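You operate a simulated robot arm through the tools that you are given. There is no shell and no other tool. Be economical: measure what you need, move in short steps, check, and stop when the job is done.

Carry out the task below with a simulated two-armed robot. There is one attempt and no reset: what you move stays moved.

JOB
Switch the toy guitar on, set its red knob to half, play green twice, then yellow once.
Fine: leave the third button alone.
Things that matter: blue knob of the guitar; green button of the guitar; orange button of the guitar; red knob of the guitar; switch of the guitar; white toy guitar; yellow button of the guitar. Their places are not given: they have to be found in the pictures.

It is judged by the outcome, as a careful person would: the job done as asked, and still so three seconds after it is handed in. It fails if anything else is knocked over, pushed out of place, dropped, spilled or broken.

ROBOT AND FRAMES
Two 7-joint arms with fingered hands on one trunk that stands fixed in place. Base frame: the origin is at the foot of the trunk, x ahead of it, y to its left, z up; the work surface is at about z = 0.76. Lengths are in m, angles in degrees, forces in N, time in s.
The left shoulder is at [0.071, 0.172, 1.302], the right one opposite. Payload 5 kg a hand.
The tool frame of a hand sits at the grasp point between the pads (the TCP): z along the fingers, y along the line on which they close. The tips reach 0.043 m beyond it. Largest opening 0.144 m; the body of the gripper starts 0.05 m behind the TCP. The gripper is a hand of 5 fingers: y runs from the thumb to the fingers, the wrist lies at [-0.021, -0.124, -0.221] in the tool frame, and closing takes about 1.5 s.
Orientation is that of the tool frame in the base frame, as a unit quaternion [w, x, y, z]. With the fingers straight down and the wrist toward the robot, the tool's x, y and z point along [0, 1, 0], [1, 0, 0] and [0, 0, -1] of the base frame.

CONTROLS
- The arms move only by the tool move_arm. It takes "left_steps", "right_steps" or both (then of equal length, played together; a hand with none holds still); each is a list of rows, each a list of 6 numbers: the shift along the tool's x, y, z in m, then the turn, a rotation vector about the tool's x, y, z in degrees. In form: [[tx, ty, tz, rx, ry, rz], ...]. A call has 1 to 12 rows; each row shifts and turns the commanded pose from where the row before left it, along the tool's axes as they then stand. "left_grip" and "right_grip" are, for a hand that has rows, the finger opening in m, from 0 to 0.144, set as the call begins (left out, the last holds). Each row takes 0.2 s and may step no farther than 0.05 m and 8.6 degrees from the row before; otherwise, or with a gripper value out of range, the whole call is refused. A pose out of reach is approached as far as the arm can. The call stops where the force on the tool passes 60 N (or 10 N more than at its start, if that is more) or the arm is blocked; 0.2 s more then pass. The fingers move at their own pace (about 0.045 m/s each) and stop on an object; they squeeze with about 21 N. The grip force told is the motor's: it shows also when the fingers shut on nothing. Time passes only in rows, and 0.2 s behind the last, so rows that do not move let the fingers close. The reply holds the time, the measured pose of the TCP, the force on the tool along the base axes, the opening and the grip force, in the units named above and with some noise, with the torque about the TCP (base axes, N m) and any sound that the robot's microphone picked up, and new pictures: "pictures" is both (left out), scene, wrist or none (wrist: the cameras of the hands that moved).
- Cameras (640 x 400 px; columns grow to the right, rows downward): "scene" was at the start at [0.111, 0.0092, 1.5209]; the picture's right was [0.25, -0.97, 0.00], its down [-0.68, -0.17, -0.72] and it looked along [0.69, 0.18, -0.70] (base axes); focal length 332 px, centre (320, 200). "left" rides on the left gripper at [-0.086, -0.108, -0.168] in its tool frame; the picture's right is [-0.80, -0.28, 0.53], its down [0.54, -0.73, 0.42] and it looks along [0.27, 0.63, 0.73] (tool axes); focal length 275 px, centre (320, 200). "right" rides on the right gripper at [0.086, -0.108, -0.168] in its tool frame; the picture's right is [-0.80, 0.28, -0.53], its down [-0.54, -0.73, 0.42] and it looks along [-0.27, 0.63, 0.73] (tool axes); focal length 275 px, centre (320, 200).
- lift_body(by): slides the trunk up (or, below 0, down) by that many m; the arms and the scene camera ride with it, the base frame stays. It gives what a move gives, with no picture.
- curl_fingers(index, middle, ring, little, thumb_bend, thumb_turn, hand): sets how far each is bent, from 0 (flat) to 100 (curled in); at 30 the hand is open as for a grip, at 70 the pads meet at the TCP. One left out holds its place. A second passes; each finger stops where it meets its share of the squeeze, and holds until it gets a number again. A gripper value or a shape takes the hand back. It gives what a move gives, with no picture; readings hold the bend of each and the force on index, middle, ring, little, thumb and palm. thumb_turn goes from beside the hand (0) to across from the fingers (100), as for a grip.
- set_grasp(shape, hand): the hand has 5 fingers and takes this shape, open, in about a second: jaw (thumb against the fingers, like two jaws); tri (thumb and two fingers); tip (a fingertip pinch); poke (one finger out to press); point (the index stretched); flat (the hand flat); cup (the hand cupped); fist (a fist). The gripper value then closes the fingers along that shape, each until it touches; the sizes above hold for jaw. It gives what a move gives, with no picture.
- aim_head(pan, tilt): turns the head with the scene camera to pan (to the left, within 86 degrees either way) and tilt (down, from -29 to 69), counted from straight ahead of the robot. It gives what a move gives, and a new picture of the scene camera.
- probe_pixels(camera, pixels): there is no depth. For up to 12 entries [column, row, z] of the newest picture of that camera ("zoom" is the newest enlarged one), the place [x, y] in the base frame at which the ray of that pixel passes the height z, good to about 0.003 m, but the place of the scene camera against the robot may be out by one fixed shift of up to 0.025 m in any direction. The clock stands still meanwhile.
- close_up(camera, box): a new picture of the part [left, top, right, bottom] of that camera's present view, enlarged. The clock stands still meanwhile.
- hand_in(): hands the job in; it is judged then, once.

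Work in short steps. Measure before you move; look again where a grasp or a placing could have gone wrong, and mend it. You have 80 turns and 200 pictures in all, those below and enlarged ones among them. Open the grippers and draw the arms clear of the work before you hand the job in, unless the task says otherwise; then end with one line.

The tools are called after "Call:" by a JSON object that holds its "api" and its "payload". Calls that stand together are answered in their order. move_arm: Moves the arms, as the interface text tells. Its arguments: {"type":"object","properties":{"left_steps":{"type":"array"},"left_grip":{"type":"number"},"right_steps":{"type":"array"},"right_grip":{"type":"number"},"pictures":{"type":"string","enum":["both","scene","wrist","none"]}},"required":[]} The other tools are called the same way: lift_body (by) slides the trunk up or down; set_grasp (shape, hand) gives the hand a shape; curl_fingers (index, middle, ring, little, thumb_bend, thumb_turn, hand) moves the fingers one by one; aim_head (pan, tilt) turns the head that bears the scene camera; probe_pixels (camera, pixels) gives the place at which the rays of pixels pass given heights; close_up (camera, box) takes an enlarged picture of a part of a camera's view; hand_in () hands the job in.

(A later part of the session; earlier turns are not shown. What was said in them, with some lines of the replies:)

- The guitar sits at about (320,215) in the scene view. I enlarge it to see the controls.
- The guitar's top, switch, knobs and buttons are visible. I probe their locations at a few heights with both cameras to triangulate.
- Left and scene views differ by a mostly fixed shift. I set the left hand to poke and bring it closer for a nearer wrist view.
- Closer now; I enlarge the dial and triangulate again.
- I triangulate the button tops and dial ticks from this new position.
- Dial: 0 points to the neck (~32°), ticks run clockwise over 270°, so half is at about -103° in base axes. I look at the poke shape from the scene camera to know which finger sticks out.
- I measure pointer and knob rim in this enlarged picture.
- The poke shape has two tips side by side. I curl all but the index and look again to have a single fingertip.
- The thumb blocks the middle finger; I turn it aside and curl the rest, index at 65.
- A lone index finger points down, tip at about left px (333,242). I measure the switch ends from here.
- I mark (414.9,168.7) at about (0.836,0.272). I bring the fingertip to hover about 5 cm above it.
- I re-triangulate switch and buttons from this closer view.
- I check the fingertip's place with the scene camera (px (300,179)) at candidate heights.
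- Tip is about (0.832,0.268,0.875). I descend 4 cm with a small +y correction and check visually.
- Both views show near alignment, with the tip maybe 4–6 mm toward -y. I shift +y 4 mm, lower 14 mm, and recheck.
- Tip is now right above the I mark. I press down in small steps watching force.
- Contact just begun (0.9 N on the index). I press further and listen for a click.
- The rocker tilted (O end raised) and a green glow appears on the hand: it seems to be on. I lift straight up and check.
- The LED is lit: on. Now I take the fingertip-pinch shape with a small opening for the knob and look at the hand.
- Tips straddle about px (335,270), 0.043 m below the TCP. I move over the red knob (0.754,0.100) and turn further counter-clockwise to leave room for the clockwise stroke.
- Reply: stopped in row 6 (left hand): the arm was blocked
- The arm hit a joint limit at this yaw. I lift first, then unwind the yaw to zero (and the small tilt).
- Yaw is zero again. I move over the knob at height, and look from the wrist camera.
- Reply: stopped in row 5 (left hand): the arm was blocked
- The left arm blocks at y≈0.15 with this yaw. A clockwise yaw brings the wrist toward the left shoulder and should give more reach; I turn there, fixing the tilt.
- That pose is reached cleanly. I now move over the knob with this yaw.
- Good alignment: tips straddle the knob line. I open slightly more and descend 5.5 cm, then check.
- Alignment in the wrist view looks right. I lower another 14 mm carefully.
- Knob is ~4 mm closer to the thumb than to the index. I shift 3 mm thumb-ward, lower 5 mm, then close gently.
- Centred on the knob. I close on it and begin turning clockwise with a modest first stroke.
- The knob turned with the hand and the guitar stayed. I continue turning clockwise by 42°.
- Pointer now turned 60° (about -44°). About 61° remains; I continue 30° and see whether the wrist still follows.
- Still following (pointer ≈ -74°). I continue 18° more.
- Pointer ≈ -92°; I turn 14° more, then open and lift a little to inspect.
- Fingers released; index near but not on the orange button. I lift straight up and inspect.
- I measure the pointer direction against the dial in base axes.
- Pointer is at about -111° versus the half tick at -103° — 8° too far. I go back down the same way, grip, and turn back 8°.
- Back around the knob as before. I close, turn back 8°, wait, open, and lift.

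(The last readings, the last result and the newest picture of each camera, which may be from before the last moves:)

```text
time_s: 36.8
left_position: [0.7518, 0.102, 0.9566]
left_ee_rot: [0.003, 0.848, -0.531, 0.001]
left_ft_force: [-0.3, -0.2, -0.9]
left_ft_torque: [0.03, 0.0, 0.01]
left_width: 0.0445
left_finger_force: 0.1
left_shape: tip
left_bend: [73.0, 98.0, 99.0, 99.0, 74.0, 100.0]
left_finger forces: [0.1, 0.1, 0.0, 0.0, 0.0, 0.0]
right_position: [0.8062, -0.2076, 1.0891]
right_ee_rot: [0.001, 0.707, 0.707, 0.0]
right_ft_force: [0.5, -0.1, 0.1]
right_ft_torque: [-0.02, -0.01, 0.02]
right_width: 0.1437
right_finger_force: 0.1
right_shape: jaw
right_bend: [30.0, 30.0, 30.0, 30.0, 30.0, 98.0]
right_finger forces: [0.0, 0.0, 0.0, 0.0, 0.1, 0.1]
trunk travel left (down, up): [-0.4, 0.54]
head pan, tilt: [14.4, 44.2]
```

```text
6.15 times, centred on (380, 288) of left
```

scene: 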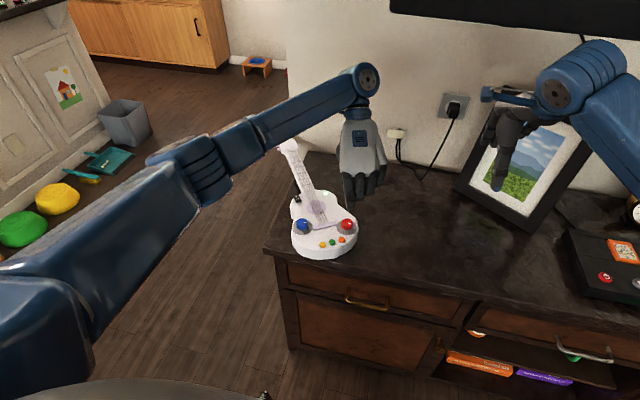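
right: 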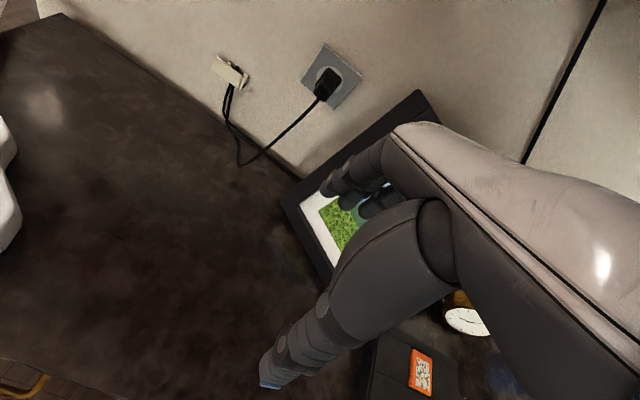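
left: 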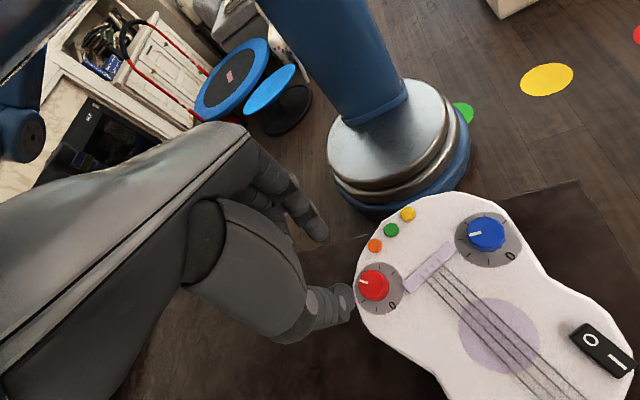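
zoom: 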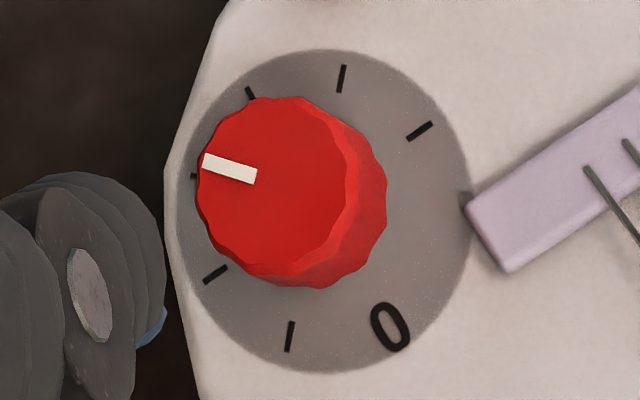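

Pointer is now on the half tick to within ~3°. I lift a bit more, rotate the hand back to the easier yaw of about 40°, and form the lone index.

Call:
{"api": "move_arm", "payload": {"left_steps": [[0, 0, -0.04, 0, 0, -8], [0, 0, 0, 0, 0, -8.5], [0, 0, 0, 0, 0, -8.5], [0, 0, 0, 0, 0, -8.5], [0, 0, 0, 0, 0, -8.5], [0, 0, 0, 0, 0, -8.5], [0, 0, 0, 0, 0, -8.5], [0, 0, 0, 0, 0, -8.5], [0, 0, 0, 0, 0, -8.5], [0, 0, 0, 0, 0, -8.5], [0, 0, 0, 0, 0, -8.5], [0, 0, 0, 0, 0, 0]], "pictures": "none"}}

Call:
{"api": "curl_fingers", "payload": {"hand": "left", "index": 65, "middle": 100, "ring": 100, "little": 100, "thumb_bend": 100, "thumb_turn": 0}}

Call:
{"api": "move_arm", "payload": {"left_steps": [[0, 0, 0, 0, 0, -8.5], [0, 0, 0, 0, 0, -8.5], [0, 0, 0, 0, 0, 0]]}}

```text
time_s: 39.4
left_position: [0.7521, 0.1022, 0.9979]
left_ee_rot: [0.002, 0.969, 0.249, -0.001]
left_ft_force: [-0.5, -1.4, 0.3]
left_ft_torque: [-0.02, -0.01, 0.02]
left_width: 0.0445
left_finger_force: 0.1
left_shape: tip
left_bend: [73.0, 98.0, 99.0, 99.0, 74.0, 100.0]
left_finger forces: [0.0, 0.1, 0.0, 0.0, 0.0, 0.0]
right_position: [0.8073, -0.2073, 1.0898]
right_ee_rot: [0.0, 0.708, 0.707, -0.001]
right_ft_force: [1.3, 0.2, -0.2]
right_ft_torque: [0.01, 0.0, -0.02]
right_width: 0.1436
right_finger_force: 0.1
right_shape: jaw
right_bend: [30.0, 30.0, 30.0, 30.0, 30.0, 98.0]
right_finger forces: [0.0, 0.1, 0.1, 0.0, 0.0, 0.1]
trunk travel left (down, up): [-0.4, 0.54]
head pan, tilt: [14.4, 44.2]
```

```text
time_s: 40.4
left_position: [0.7516, 0.1017, 0.9988]
left_ee_rot: [0.003, 0.969, 0.249, -0.001]
left_ft_force: [0.1, -0.2, -0.2]
left_ft_torque: [-0.02, -0.03, -0.02]
left_width: 0.0911
left_finger_force: 0.1
left_shape: fingers
left_bend: [65.0, 100.0, 100.0, 100.0, 100.0, 0.0]
left_finger forces: [0.0, 0.0, 0.0, 0.0, 0.0, 0.0]
right_position: [0.8062, -0.2068, 1.0897]
right_ee_rot: [0.0, 0.707, 0.707, 0.0]
right_ft_force: [-0.2, -0.4, -0.8]
right_ft_torque: [-0.01, 0.0, 0.0]
right_width: 0.1438
right_finger_force: 0.0
right_shape: jaw
right_bend: [30.0, 30.0, 30.0, 30.0, 30.0, 98.0]
right_finger forces: [0.0, 0.0, 0.0, 0.0, 0.0, 0.0]
trunk travel left (down, up): [-0.4, 0.54]
head pan, tilt: [14.4, 44.2]
```

```text
time_s: 41.2
left_position: [0.7534, 0.1033, 0.9973]
left_ee_rot: [0.003, 0.921, 0.39, -0.001]
left_ft_force: [-0.4, 0.3, -0.3]
left_ft_torque: [0.04, 0.02, 0.03]
left_width: 0.0911
left_finger_force: 0.0
left_shape: fingers
left_bend: [65.0, 100.0, 100.0, 100.0, 100.0, 0.0]
left_finger forces: [0.1, 0.1, 0.0, 0.0, 0.0, 0.0]
right_position: [0.8066, -0.2068, 1.0898]
right_ee_rot: [0.001, 0.707, 0.707, 0.0]
right_ft_force: [0.3, -0.2, -0.3]
right_ft_torque: [-0.02, 0.02, 0.0]
right_width: 0.1438
right_finger_force: 0.1
right_shape: jaw
right_bend: [30.0, 30.0, 30.0, 30.0, 30.0, 98.0]
right_finger forces: [0.1, 0.0, 0.0, 0.0, 0.0, 0.1]
trunk travel left (down, up): [-0.4, 0.54]
head pan, tilt: [14.4, 44.2]
```

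scene: 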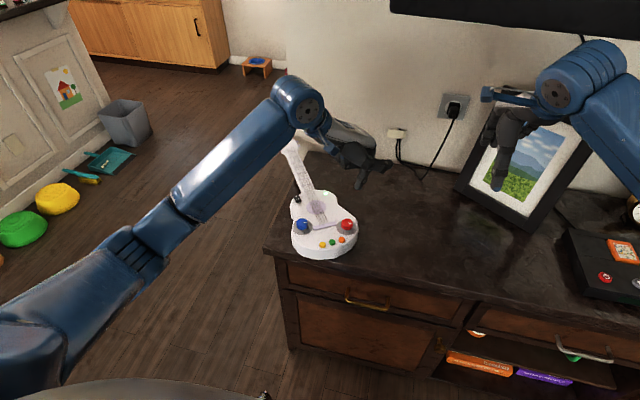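
left: 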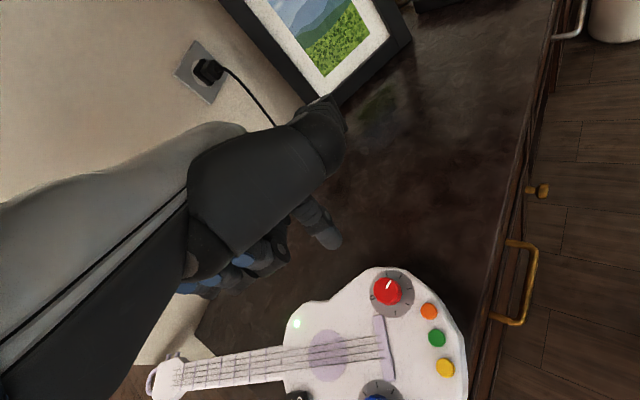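

Yaw is 44°. I measure buttons again from here.

Call:
{"api": "probe_pixels", "payload": {"camera": "left", "pixels": [[436.5, 337, 0.81], [445, 366.5, 0.81], [429, 310.5, 0.81], [388, 291, 0.822]]}}

```text
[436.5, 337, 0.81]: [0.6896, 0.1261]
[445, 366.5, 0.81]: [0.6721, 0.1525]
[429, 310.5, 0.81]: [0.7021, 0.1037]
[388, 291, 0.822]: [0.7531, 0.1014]
```

Green is about (0.688,0.127). I move the fingertip to hover ~3.5 cm above it.

Call:
{"api": "move_arm", "payload": {"left_steps": [[-0.0086, -0.0295, 0.03, 0, 0, 0], [-0.0086, -0.0295, 0.03, 0, 0, 0], [-0.0085, -0.0295, 0.032, 0, 0, 0], [0, 0, 0, 0, 0, 0]], "pictures": "scene"}}

Call:
{"api": "close_up", "payload": {"camera": "left", "box": [280, 190, 420, 310]}}

Call:
{"api": "close_up", "payload": {"camera": "scene", "box": [290, 180, 380, 270]}}

```text
time_s: 42.2
left_position: [0.6691, 0.1465, 0.9062]
left_ee_rot: [0.002, 0.921, 0.389, -0.001]
left_ft_force: [0.9, -0.2, 0.9]
left_ft_torque: [0.01, 0.0, 0.01]
left_width: 0.0909
left_finger_force: 0.0
left_shape: fingers
left_bend: [65.0, 100.0, 100.0, 100.0, 100.0, 0.0]
left_finger forces: [0.1, 0.0, 0.1, 0.0, 0.0, 0.1]
right_position: [0.8067, -0.2074, 1.0914]
right_ee_rot: [0.0, 0.707, 0.707, 0.0]
right_ft_force: [-0.6, 0.7, 0.7]
right_ft_torque: [0.02, 0.04, 0.0]
right_width: 0.1435
right_finger_force: 0.1
right_shape: jaw
right_bend: [30.0, 30.0, 30.0, 30.0, 30.0, 98.0]
right_finger forces: [0.1, 0.0, 0.1, 0.0, 0.0, 0.1]
trunk travel left (down, up): [-0.4, 0.54]
head pan, tilt: [14.4, 44.2]
```

scene: 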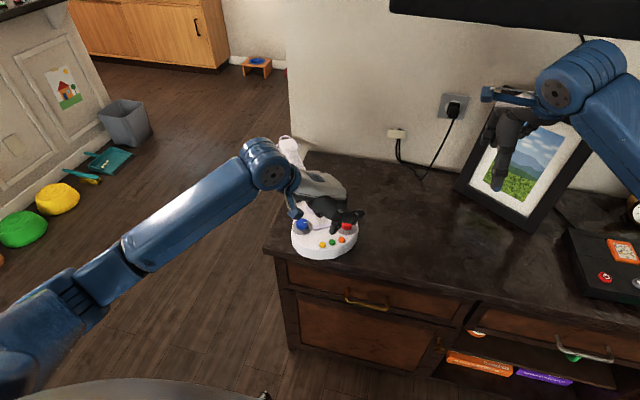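

```text
3.33 times, centred on (350, 250) of left
```

zoom: 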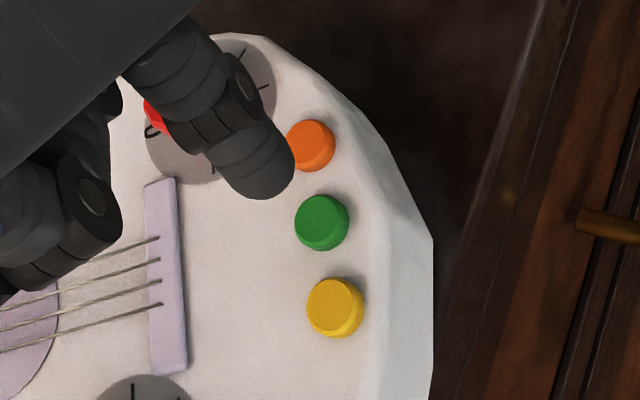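

```text
4.44 times, centred on (335, 225) of scene
```

zoom: 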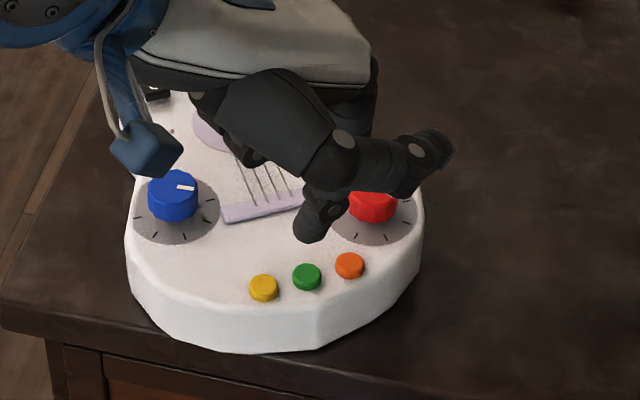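

Alignment looks close. I shift 2 mm in tool x and y, descend 22 mm and check.

Call:
{"api": "move_arm", "payload": {"left_steps": [[0.002, 0.002, 0.011, 0, 0, 0], [0, 0, 0.011, 0, 0, 0], [0, 0, 0, 0, 0, 0]], "pictures": "none"}}

Call:
{"api": "close_up", "payload": {"camera": "left", "box": [280, 190, 420, 310]}}

Call:
{"api": "close_up", "payload": {"camera": "scene", "box": [310, 200, 370, 260]}}

```text
time_s: 43.0
left_position: [0.6729, 0.1455, 0.8837]
left_ee_rot: [0.002, 0.921, 0.389, -0.001]
left_ft_force: [0.3, -1.2, 0.7]
left_ft_torque: [-0.02, -0.01, -0.03]
left_width: 0.0907
left_finger_force: 0.0
left_shape: fingers
left_bend: [65.0, 100.0, 100.0, 100.0, 100.0, 0.0]
left_finger forces: [0.0, 0.0, 0.0, 0.0, 0.0, 0.0]
right_position: [0.8061, -0.2063, 1.0904]
right_ee_rot: [0.0, 0.707, 0.707, 0.0]
right_ft_force: [-0.1, 0.3, 0.5]
right_ft_torque: [0.01, -0.03, 0.04]
right_width: 0.1438
right_finger_force: 0.0
right_shape: jaw
right_bend: [30.0, 30.0, 30.0, 30.0, 30.0, 98.0]
right_finger forces: [0.0, 0.0, 0.0, 0.0, 0.0, 0.1]
trunk travel left (down, up): [-0.4, 0.54]
head pan, tilt: [14.4, 44.2]
```

```text
3.33 times, centred on (350, 250) of left
```

zoom: 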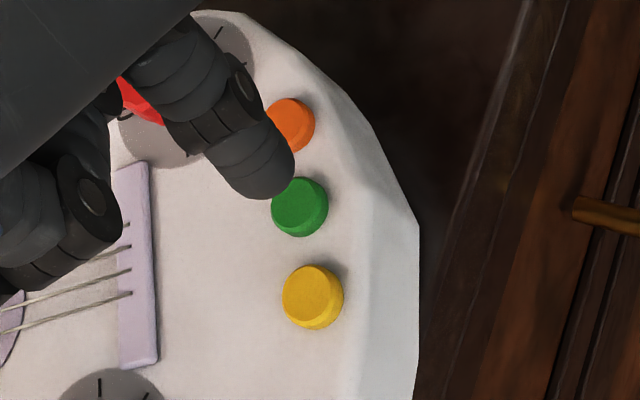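

```text
6.67 times, centred on (340, 230) of scene
```

zoom: 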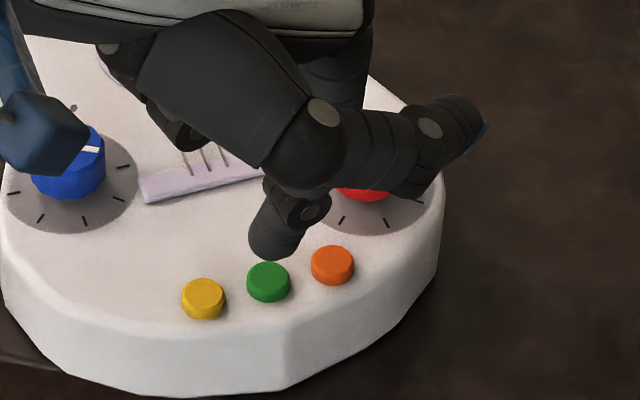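

Centred within a couple of mm. I lower to just above contact.

Call:
{"api": "move_arm", "payload": {"left_steps": [[0, 0, 0.007, 0, 0, 0], [0, 0, 0.007, 0, 0, 0], [0, 0, 0, 0, 0, 0]], "pictures": "none"}}

Call:
{"api": "close_up", "payload": {"camera": "left", "box": [280, 190, 420, 310]}}

Call:
{"api": "close_up", "payload": {"camera": "scene", "box": [310, 200, 370, 260]}}

```text
time_s: 43.8
left_position: [0.673, 0.1448, 0.8694]
left_ee_rot: [0.003, 0.921, 0.389, -0.001]
left_ft_force: [-0.2, -0.1, 0.2]
left_ft_torque: [0.02, -0.01, 0.02]
left_width: 0.0911
left_finger_force: 0.0
left_shape: fingers
left_bend: [65.0, 100.0, 100.0, 100.0, 100.0, 0.0]
left_finger forces: [0.0, 0.0, 0.0, 0.0, 0.1, 0.0]
right_position: [0.8053, -0.2065, 1.0918]
right_ee_rot: [0.001, 0.706, 0.708, 0.0]
right_ft_force: [0.3, 0.2, 0.1]
right_ft_torque: [0.0, -0.02, 0.0]
right_width: 0.1434
right_finger_force: 0.0
right_shape: jaw
right_bend: [30.0, 30.0, 30.0, 30.0, 30.0, 98.0]
right_finger forces: [0.1, 0.1, 0.1, 0.0, 0.0, 0.0]
trunk travel left (down, up): [-0.4, 0.54]
head pan, tilt: [14.4, 44.2]
```

```text
3.33 times, centred on (350, 250) of left
```

zoom: 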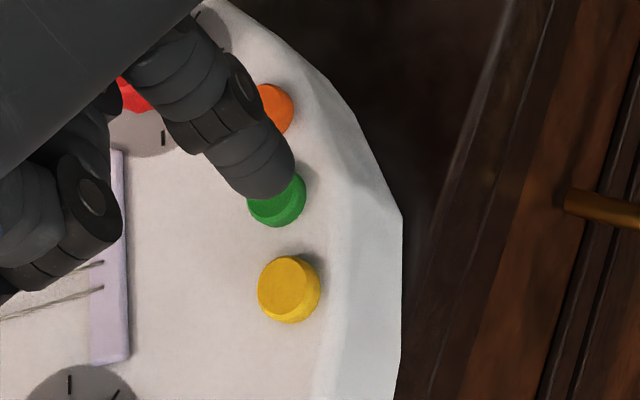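

```text
6.67 times, centred on (340, 230) of scene
```

zoom: 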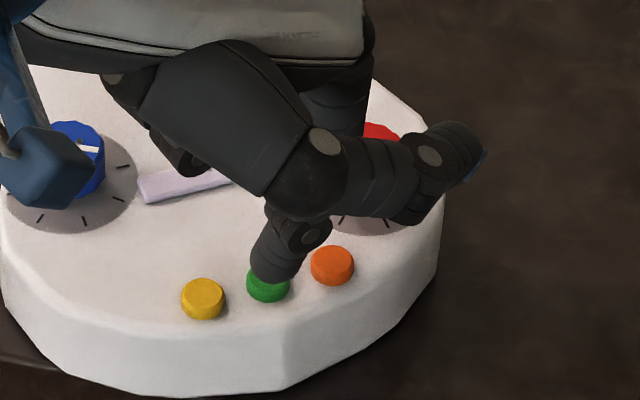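

Tip is over green, ~3 mm toward -y. I correct and step down to find contact.

Call:
{"api": "move_arm", "payload": {"left_steps": [[0.002, -0.002, 0.0, 0, 0, 0], [0, 0, 0.003, 0, 0, 0], [0, 0, 0.002, 0, 0, 0], [0, 0, 0, 0, 0, 0]], "pictures": "none"}}

```text
time_s: 44.8
left_position: [0.6732, 0.1468, 0.8642]
left_ee_rot: [0.002, 0.921, 0.39, -0.001]
left_ft_force: [-0.5, -0.8, 0.6]
left_ft_torque: [-0.02, 0.0, 0.01]
left_width: 0.0911
left_finger_force: 0.1
left_shape: fingers
left_bend: [65.0, 100.0, 100.0, 100.0, 100.0, 0.0]
left_finger forces: [0.1, 0.0, 0.0, 0.0, 0.1, 0.0]
right_position: [0.806, -0.2071, 1.0902]
right_ee_rot: [-0.001, 0.708, 0.707, 0.0]
right_ft_force: [0.0, -0.5, 0.1]
right_ft_torque: [-0.01, 0.02, 0.0]
right_width: 0.1436
right_finger_force: 0.1
right_shape: jaw
right_bend: [30.0, 30.0, 30.0, 30.0, 30.0, 98.0]
right_finger forces: [0.1, 0.0, 0.1, 0.0, 0.0, 0.0]
trunk travel left (down, up): [-0.4, 0.54]
head pan, tilt: [14.4, 44.2]
```

No contact yet. Another 3 mm in small steps.

Call:
{"api": "move_arm", "payload": {"left_steps": [[0, 0, 0.0015, 0, 0, 0], [0, 0, 0.0015, 0, 0, 0], [0, 0, 0, 0, 0, 0]], "pictures": "none"}}

Call:
{"api": "close_up", "payload": {"camera": "scene", "box": [310, 200, 370, 260]}}

```text
time_s: 45.6
left_position: [0.6746, 0.1469, 0.8616]
left_ee_rot: [0.003, 0.921, 0.389, 0.0]
left_ft_force: [0.6, 0.9, 0.6]
left_ft_torque: [-0.02, -0.03, -0.02]
left_width: 0.0909
left_finger_force: 0.1
left_shape: fingers
left_bend: [65.0, 100.0, 100.0, 100.0, 100.0, 0.0]
left_finger forces: [0.0, 0.0, 0.0, 0.0, 0.1, 0.0]
right_position: [0.8071, -0.2067, 1.0913]
right_ee_rot: [0.0, 0.707, 0.707, 0.0]
right_ft_force: [-0.2, 0.3, -0.5]
right_ft_torque: [0.0, -0.02, -0.02]
right_width: 0.1433
right_finger_force: 0.1
right_shape: jaw
right_bend: [30.0, 30.0, 30.0, 30.0, 30.0, 98.0]
right_finger forces: [0.0, 0.0, 0.1, 0.1, 0.0, 0.0]
trunk travel left (down, up): [-0.4, 0.54]
head pan, tilt: [14.4, 44.2]
```

```text
6.67 times, centred on (340, 230) of scene
```

zoom: 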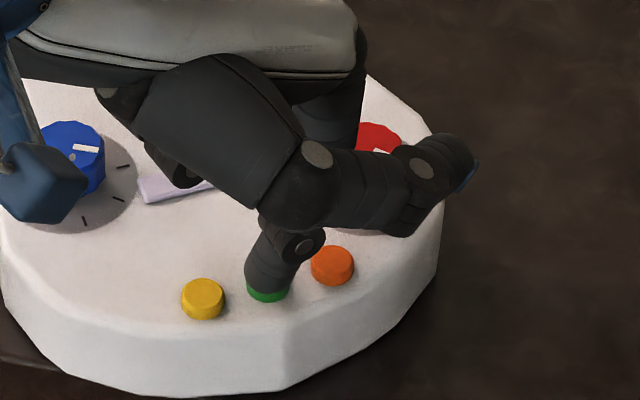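

Very near contact now, well centred on green. I step down further.

Call:
{"api": "move_arm", "payload": {"left_steps": [[0, 0, 0.0015, 0, 0, 0], [0, 0, 0.0015, 0, 0, 0], [0, 0, 0, 0, 0, 0]], "pictures": "none"}}

```text
time_s: 46.4
left_position: [0.6751, 0.1476, 0.8599]
left_ee_rot: [0.003, 0.921, 0.389, 0.0]
left_ft_force: [0.1, 0.7, 1.1]
left_ft_torque: [-0.01, 0.02, 0.02]
left_width: 0.091
left_finger_force: 0.1
left_shape: fingers
left_bend: [65.0, 100.0, 100.0, 100.0, 100.0, 0.0]
left_finger forces: [0.6, 0.0, 0.0, 0.1, 0.0, 0.1]
right_position: [0.8068, -0.2074, 1.0904]
right_ee_rot: [0.0, 0.707, 0.707, 0.0]
right_ft_force: [0.9, -1.0, -0.2]
right_ft_torque: [-0.01, -0.03, -0.03]
right_width: 0.1437
right_finger_force: 0.0
right_shape: jaw
right_bend: [30.0, 30.0, 30.0, 30.0, 30.0, 98.0]
right_finger forces: [0.1, 0.0, 0.0, 0.1, 0.0, 0.0]
trunk travel left (down, up): [-0.4, 0.54]
head pan, tilt: [14.4, 44.2]
```

Contact (0.6 N). I press on until the button sounds or bottoms.

Call:
{"api": "move_arm", "payload": {"left_steps": [[0, 0, 0.0015, 0, 0, 0], [0, 0, 0.0015, 0, 0, 0], [0, 0, 0, 0, 0, 0]], "pictures": "none"}}

Call:
{"api": "close_up", "payload": {"camera": "scene", "box": [280, 170, 370, 260]}}

```text
time_s: 47.2
left_position: [0.6748, 0.1475, 0.8558]
left_ee_rot: [0.002, 0.921, 0.389, -0.001]
left_ft_force: [-0.7, -0.1, 1.3]
left_ft_torque: [-0.08, 0.04, -0.01]
left_width: 0.0909
left_finger_force: 0.9
left_shape: fingers
left_bend: [65.0, 100.0, 100.0, 100.0, 100.0, 0.0]
left_finger forces: [1.7, 0.1, 0.0, 0.0, 0.0, 0.0]
right_position: [0.805, -0.2081, 1.0906]
right_ee_rot: [-0.001, 0.708, 0.706, 0.0]
right_ft_force: [0.5, -0.1, 0.3]
right_ft_torque: [0.02, 0.01, 0.04]
right_width: 0.1437
right_finger_force: 0.1
right_shape: jaw
right_bend: [30.0, 30.0, 30.0, 30.0, 30.0, 98.0]
right_finger forces: [0.0, 0.0, 0.0, 0.0, 0.0, 0.0]
trunk travel left (down, up): [-0.4, 0.54]
head pan, tilt: [14.4, 44.2]
heard: click
```

```text
4.44 times, centred on (325, 215) of scene
```

zoom: 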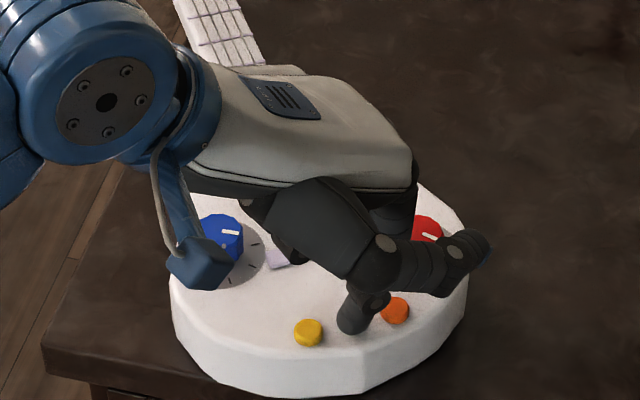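

Click heard: first green press. I lift 8 mm to release fully.

Call:
{"api": "move_arm", "payload": {"left_steps": [[0, 0, -0.004, 0, 0, 0], [0, 0, -0.004, 0, 0, 0], [0, 0, 0, 0, 0, 0], [0, 0, 0, 0, 0, 0]], "pictures": "none"}}

Call:
{"api": "close_up", "payload": {"camera": "scene", "box": [310, 200, 370, 260]}}

```text
time_s: 48.2
left_position: [0.674, 0.1462, 0.8637]
left_ee_rot: [0.003, 0.921, 0.389, -0.001]
left_ft_force: [0.2, 0.4, -0.1]
left_ft_torque: [0.04, 0.0, 0.01]
left_width: 0.0912
left_finger_force: 0.1
left_shape: fingers
left_bend: [65.0, 100.0, 100.0, 100.0, 100.0, 0.0]
left_finger forces: [0.0, 0.0, 0.0, 0.1, 0.1, 0.1]
right_position: [0.8053, -0.2072, 1.0906]
right_ee_rot: [-0.001, 0.707, 0.707, 0.0]
right_ft_force: [-0.1, -0.5, 0.0]
right_ft_torque: [-0.01, 0.02, 0.04]
right_width: 0.1434
right_finger_force: 0.1
right_shape: jaw
right_bend: [30.0, 30.0, 30.0, 30.0, 30.0, 98.0]
right_finger forces: [0.0, 0.0, 0.0, 0.0, 0.0, 0.0]
trunk travel left (down, up): [-0.4, 0.54]
head pan, tilt: [14.4, 44.2]
```

```text
6.67 times, centred on (340, 230) of scene
```

zoom: 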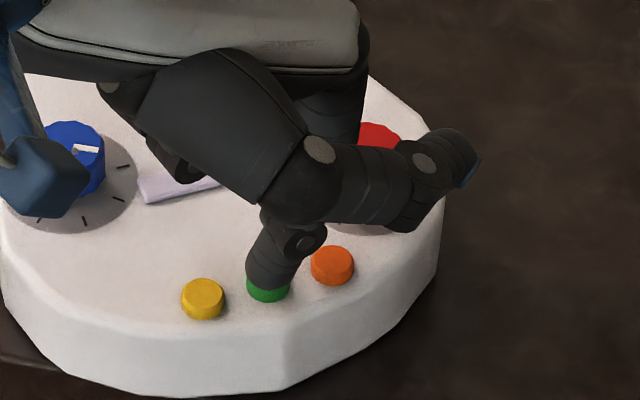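

Released (no force). Second green press: 8 mm down in steps.

Call:
{"api": "move_arm", "payload": {"left_steps": [[0, 0, 0.003, 0, 0, 0], [0, 0, 0.002, 0, 0, 0], [0, 0, 0.0015, 0, 0, 0], [0, 0, 0.0015, 0, 0, 0], [0, 0, 0, 0, 0, 0]], "pictures": "none"}}

```text
time_s: 49.4
left_position: [0.6754, 0.1471, 0.8563]
left_ee_rot: [0.003, 0.921, 0.389, -0.001]
left_ft_force: [0.0, -0.3, 1.2]
left_ft_torque: [-0.05, 0.0, -0.01]
left_width: 0.0911
left_finger_force: 0.4
left_shape: fingers
left_bend: [65.0, 100.0, 100.0, 100.0, 100.0, 0.0]
left_finger forces: [1.9, 0.1, 0.0, 0.1, 0.0, 0.1]
right_position: [0.8049, -0.2076, 1.0894]
right_ee_rot: [0.001, 0.707, 0.707, 0.0]
right_ft_force: [-1.1, -0.6, 0.1]
right_ft_torque: [-0.01, 0.03, -0.02]
right_width: 0.1435
right_finger_force: 0.0
right_shape: jaw
right_bend: [30.0, 30.0, 30.0, 30.0, 30.0, 98.0]
right_finger forces: [0.0, 0.0, 0.0, 0.0, 0.0, 0.0]
trunk travel left (down, up): [-0.4, 0.54]
head pan, tilt: [14.4, 44.2]
heard: click
```

Second click. I lift 20 mm and shift over to yellow (base shift about (-0.0145, +0.0245)).

Call:
{"api": "move_arm", "payload": {"left_steps": [[0, 0, -0.01, 0, 0, 0], [0, 0, -0.012, 0, 0, 0], [0.00375, -0.01375, 0, 0, 0, 0], [0.00375, -0.01375, 0, 0, 0, 0], [0, 0, 0.01, 0, 0, 0], [0, 0, 0, 0, 0, 0]], "pictures": "none"}}

Call:
{"api": "close_up", "payload": {"camera": "scene", "box": [310, 200, 370, 260]}}

Call:
{"api": "close_up", "payload": {"camera": "left", "box": [280, 190, 420, 310]}}

```text
time_s: 50.8
left_position: [0.6599, 0.1719, 0.8669]
left_ee_rot: [0.003, 0.921, 0.389, -0.001]
left_ft_force: [0.1, 0.4, -0.1]
left_ft_torque: [0.02, -0.01, 0.02]
left_width: 0.0909
left_finger_force: 0.0
left_shape: fingers
left_bend: [65.0, 100.0, 100.0, 100.0, 100.0, 0.0]
left_finger forces: [0.0, 0.1, 0.0, 0.0, 0.1, 0.0]
right_position: [0.8054, -0.2071, 1.0902]
right_ee_rot: [0.0, 0.707, 0.707, 0.0]
right_ft_force: [0.1, 0.6, 0.8]
right_ft_torque: [0.0, -0.03, 0.01]
right_width: 0.1438
right_finger_force: 0.0
right_shape: jaw
right_bend: [30.0, 30.0, 30.0, 30.0, 30.0, 98.0]
right_finger forces: [0.0, 0.0, 0.1, 0.0, 0.0, 0.0]
trunk travel left (down, up): [-0.4, 0.54]
head pan, tilt: [14.4, 44.2]
```

```text
6.67 times, centred on (340, 230) of scene
```

zoom: 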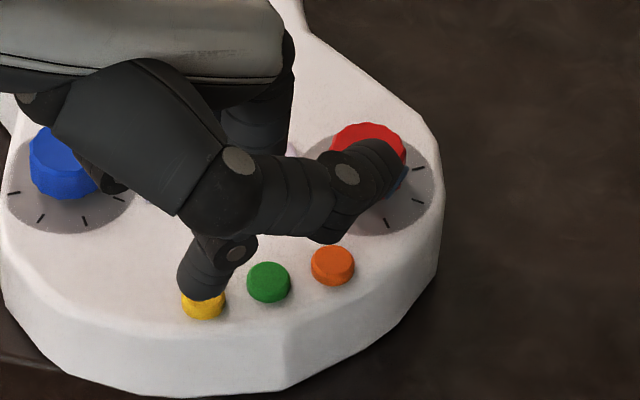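

```text
3.33 times, centred on (350, 250) of left
```

zoom: 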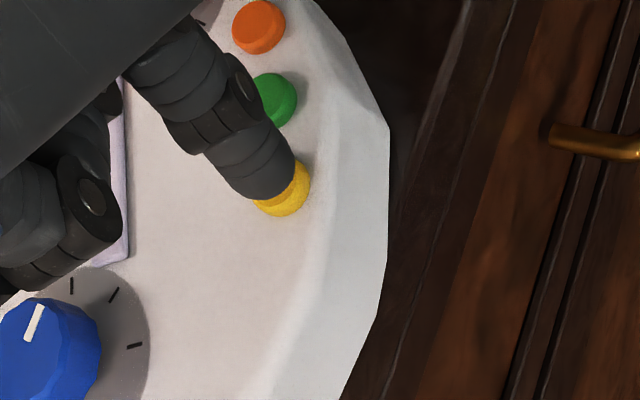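

Centred on yellow. I press down in steps to the same depth.

Call:
{"api": "move_arm", "payload": {"left_steps": [[0, 0, 0.003, 0, 0, 0], [0, 0, 0.003, 0, 0, 0], [0, 0, 0.0015, 0, 0, 0], [0, 0, 0.0015, 0, 0, 0], [0, 0, 0.0015, 0, 0, 0], [0, 0, 0, 0, 0, 0]], "pictures": "none"}}

```text
time_s: 52.2
left_position: [0.6594, 0.1704, 0.8577]
left_ee_rot: [0.003, 0.921, 0.389, -0.001]
left_ft_force: [0.2, 0.0, 0.9]
left_ft_torque: [-0.04, -0.05, 0.02]
left_width: 0.0909
left_finger_force: 0.5
left_shape: fingers
left_bend: [65.0, 100.0, 100.0, 100.0, 100.0, 0.0]
left_finger forces: [1.3, 0.1, 0.0, 0.0, 0.0, 0.0]
right_position: [0.8052, -0.207, 1.0897]
right_ee_rot: [0.0, 0.707, 0.707, 0.0]
right_ft_force: [0.6, 0.9, 0.1]
right_ft_torque: [-0.04, 0.0, -0.01]
right_width: 0.1433
right_finger_force: 0.1
right_shape: jaw
right_bend: [30.0, 30.0, 30.0, 30.0, 30.0, 98.0]
right_finger forces: [0.0, 0.0, 0.0, 0.0, 0.1, 0.0]
trunk travel left (down, up): [-0.4, 0.54]
head pan, tilt: [14.4, 44.2]
heard: click
```

Click: yellow pressed once. I lift straight up and withdraw toward the left, away from the guitar.

Call:
{"api": "move_arm", "payload": {"left_steps": [[0, 0, -0.01, 0, 0, 0], [0, 0, -0.03, 0, 0, 0], [0, 0, -0.045, 0, 0, 0], [0, 0, -0.045, 0, 0, 0], [0.02, -0.02, -0.04, 0, 0, 0], [0.025, -0.035, -0.02, 0, 0, 0], [0.03, -0.035, 0, 0, 0, 0], [0.03, -0.035, 0, 0, 0, 0], [0, 0, 0, 0, 0, 0]]}}

Call:
{"api": "close_up", "payload": {"camera": "scene", "box": [270, 130, 380, 265]}}

```text
time_s: 54.2
left_position: [0.6412, 0.3344, 1.0455]
left_ee_rot: [0.002, 0.921, 0.39, 0.0]
left_ft_force: [0.2, 0.2, 0.4]
left_ft_torque: [0.04, 0.0, -0.01]
left_width: 0.0913
left_finger_force: 0.0
left_shape: fingers
left_bend: [65.0, 100.0, 100.0, 100.0, 100.0, 0.0]
left_finger forces: [0.1, 0.0, 0.1, 0.0, 0.0, 0.1]
right_position: [0.8056, -0.2087, 1.0907]
right_ee_rot: [0.0, 0.707, 0.707, -0.001]
right_ft_force: [0.0, 0.0, -0.6]
right_ft_torque: [0.02, -0.02, 0.02]
right_width: 0.1435
right_finger_force: 0.0
right_shape: jaw
right_bend: [30.0, 30.0, 30.0, 30.0, 30.0, 98.0]
right_finger forces: [0.0, 0.1, 0.1, 0.0, 0.0, 0.0]
trunk travel left (down, up): [-0.4, 0.54]
head pan, tilt: [14.4, 44.2]
```

scene: 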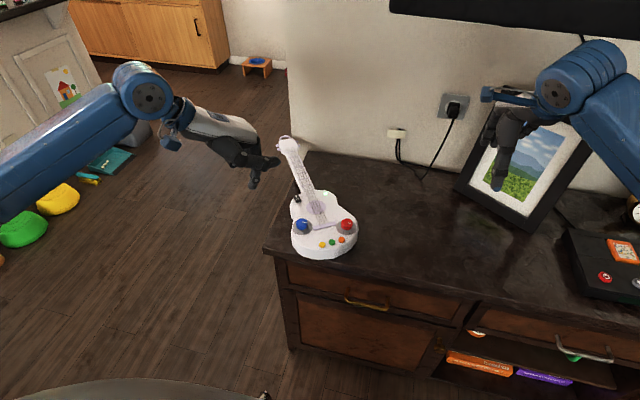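
left: 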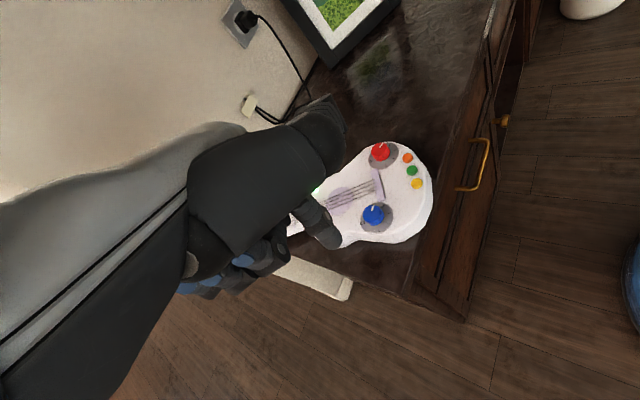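

```text
2.96 times, centred on (325, 198) of scene
```

zoom: 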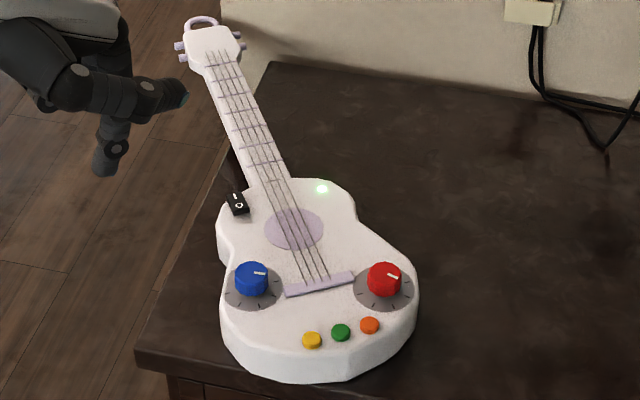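

The LED is lit, the red knob is at half, and the guitar is in place. I draw the left arm further away and open the hand.

Call:
{"api": "move_arm", "payload": {"left_steps": [[0.025, -0.03, -0.02, 0, 0, 0], [0.025, -0.03, -0.02, 0, 0, 0], [0.025, -0.03, -0.02, 0, 0, 0], [0, 0, 0, 0, 0, 0]], "pictures": "none"}}

Call:
{"api": "set_grasp", "payload": {"hand": "left", "shape": "jaw"}}

Call:
{"api": "close_up", "payload": {"camera": "scene", "box": [270, 170, 380, 265]}}

```text
time_s: 55.2
left_position: [0.631, 0.4504, 1.1047]
left_ee_rot: [0.002, 0.921, 0.39, -0.001]
left_ft_force: [-0.1, -0.2, -0.3]
left_ft_torque: [0.01, -0.04, -0.02]
left_width: 0.0909
left_finger_force: 0.1
left_shape: fingers
left_bend: [65.0, 100.0, 100.0, 100.0, 100.0, 0.0]
left_finger forces: [0.0, 0.1, 0.1, 0.0, 0.1, 0.0]
right_position: [0.8061, -0.208, 1.0902]
right_ee_rot: [0.0, 0.707, 0.707, 0.0]
right_ft_force: [-0.4, -0.5, 0.4]
right_ft_torque: [0.05, 0.06, 0.02]
right_width: 0.1437
right_finger_force: 0.0
right_shape: jaw
right_bend: [30.0, 30.0, 30.0, 30.0, 30.0, 98.0]
right_finger forces: [0.1, 0.0, 0.0, 0.0, 0.0, 0.0]
trunk travel left (down, up): [-0.4, 0.54]
head pan, tilt: [14.4, 44.2]
```

```text
time_s: 56.1
left_position: [0.6299, 0.4514, 1.1049]
left_ee_rot: [0.002, 0.921, 0.388, 0.0]
left_ft_force: [0.0, 0.6, -0.2]
left_ft_torque: [-0.01, -0.03, 0.01]
left_width: 0.1436
left_finger_force: 0.1
left_shape: jaw
left_bend: [30.0, 30.0, 30.0, 30.0, 30.0, 97.0]
left_finger forces: [0.0, 0.0, 0.0, 0.1, 0.0, 0.0]
right_position: [0.8056, -0.2072, 1.0902]
right_ee_rot: [0.0, 0.707, 0.707, 0.0]
right_ft_force: [-0.2, -0.3, -0.4]
right_ft_torque: [-0.02, -0.02, -0.03]
right_width: 0.1437
right_finger_force: 0.1
right_shape: jaw
right_bend: [30.0, 30.0, 30.0, 30.0, 30.0, 98.0]
right_finger forces: [0.1, 0.0, 0.0, 0.1, 0.0, 0.0]
trunk travel left (down, up): [-0.4, 0.54]
head pan, tilt: [14.4, 44.2]
```

```text
4.21 times, centred on (325, 218) of scene
```

zoom: 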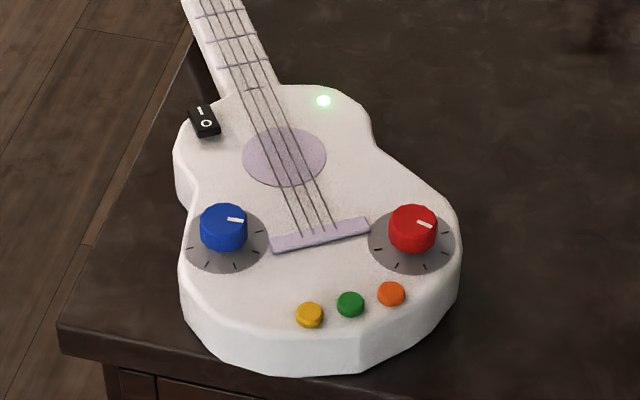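

Everything is as asked and the arms are clear, so I hand in.

Call:
{"api": "hand_in", "payload": {}}

```text
The job is handed in.
```

The guitar is switched on (its LED is lit) and the red knob is within about 3° of the half mark. I pressed green twice and yellow once, each with a click heard. I left the orange button and the blue knob alone.
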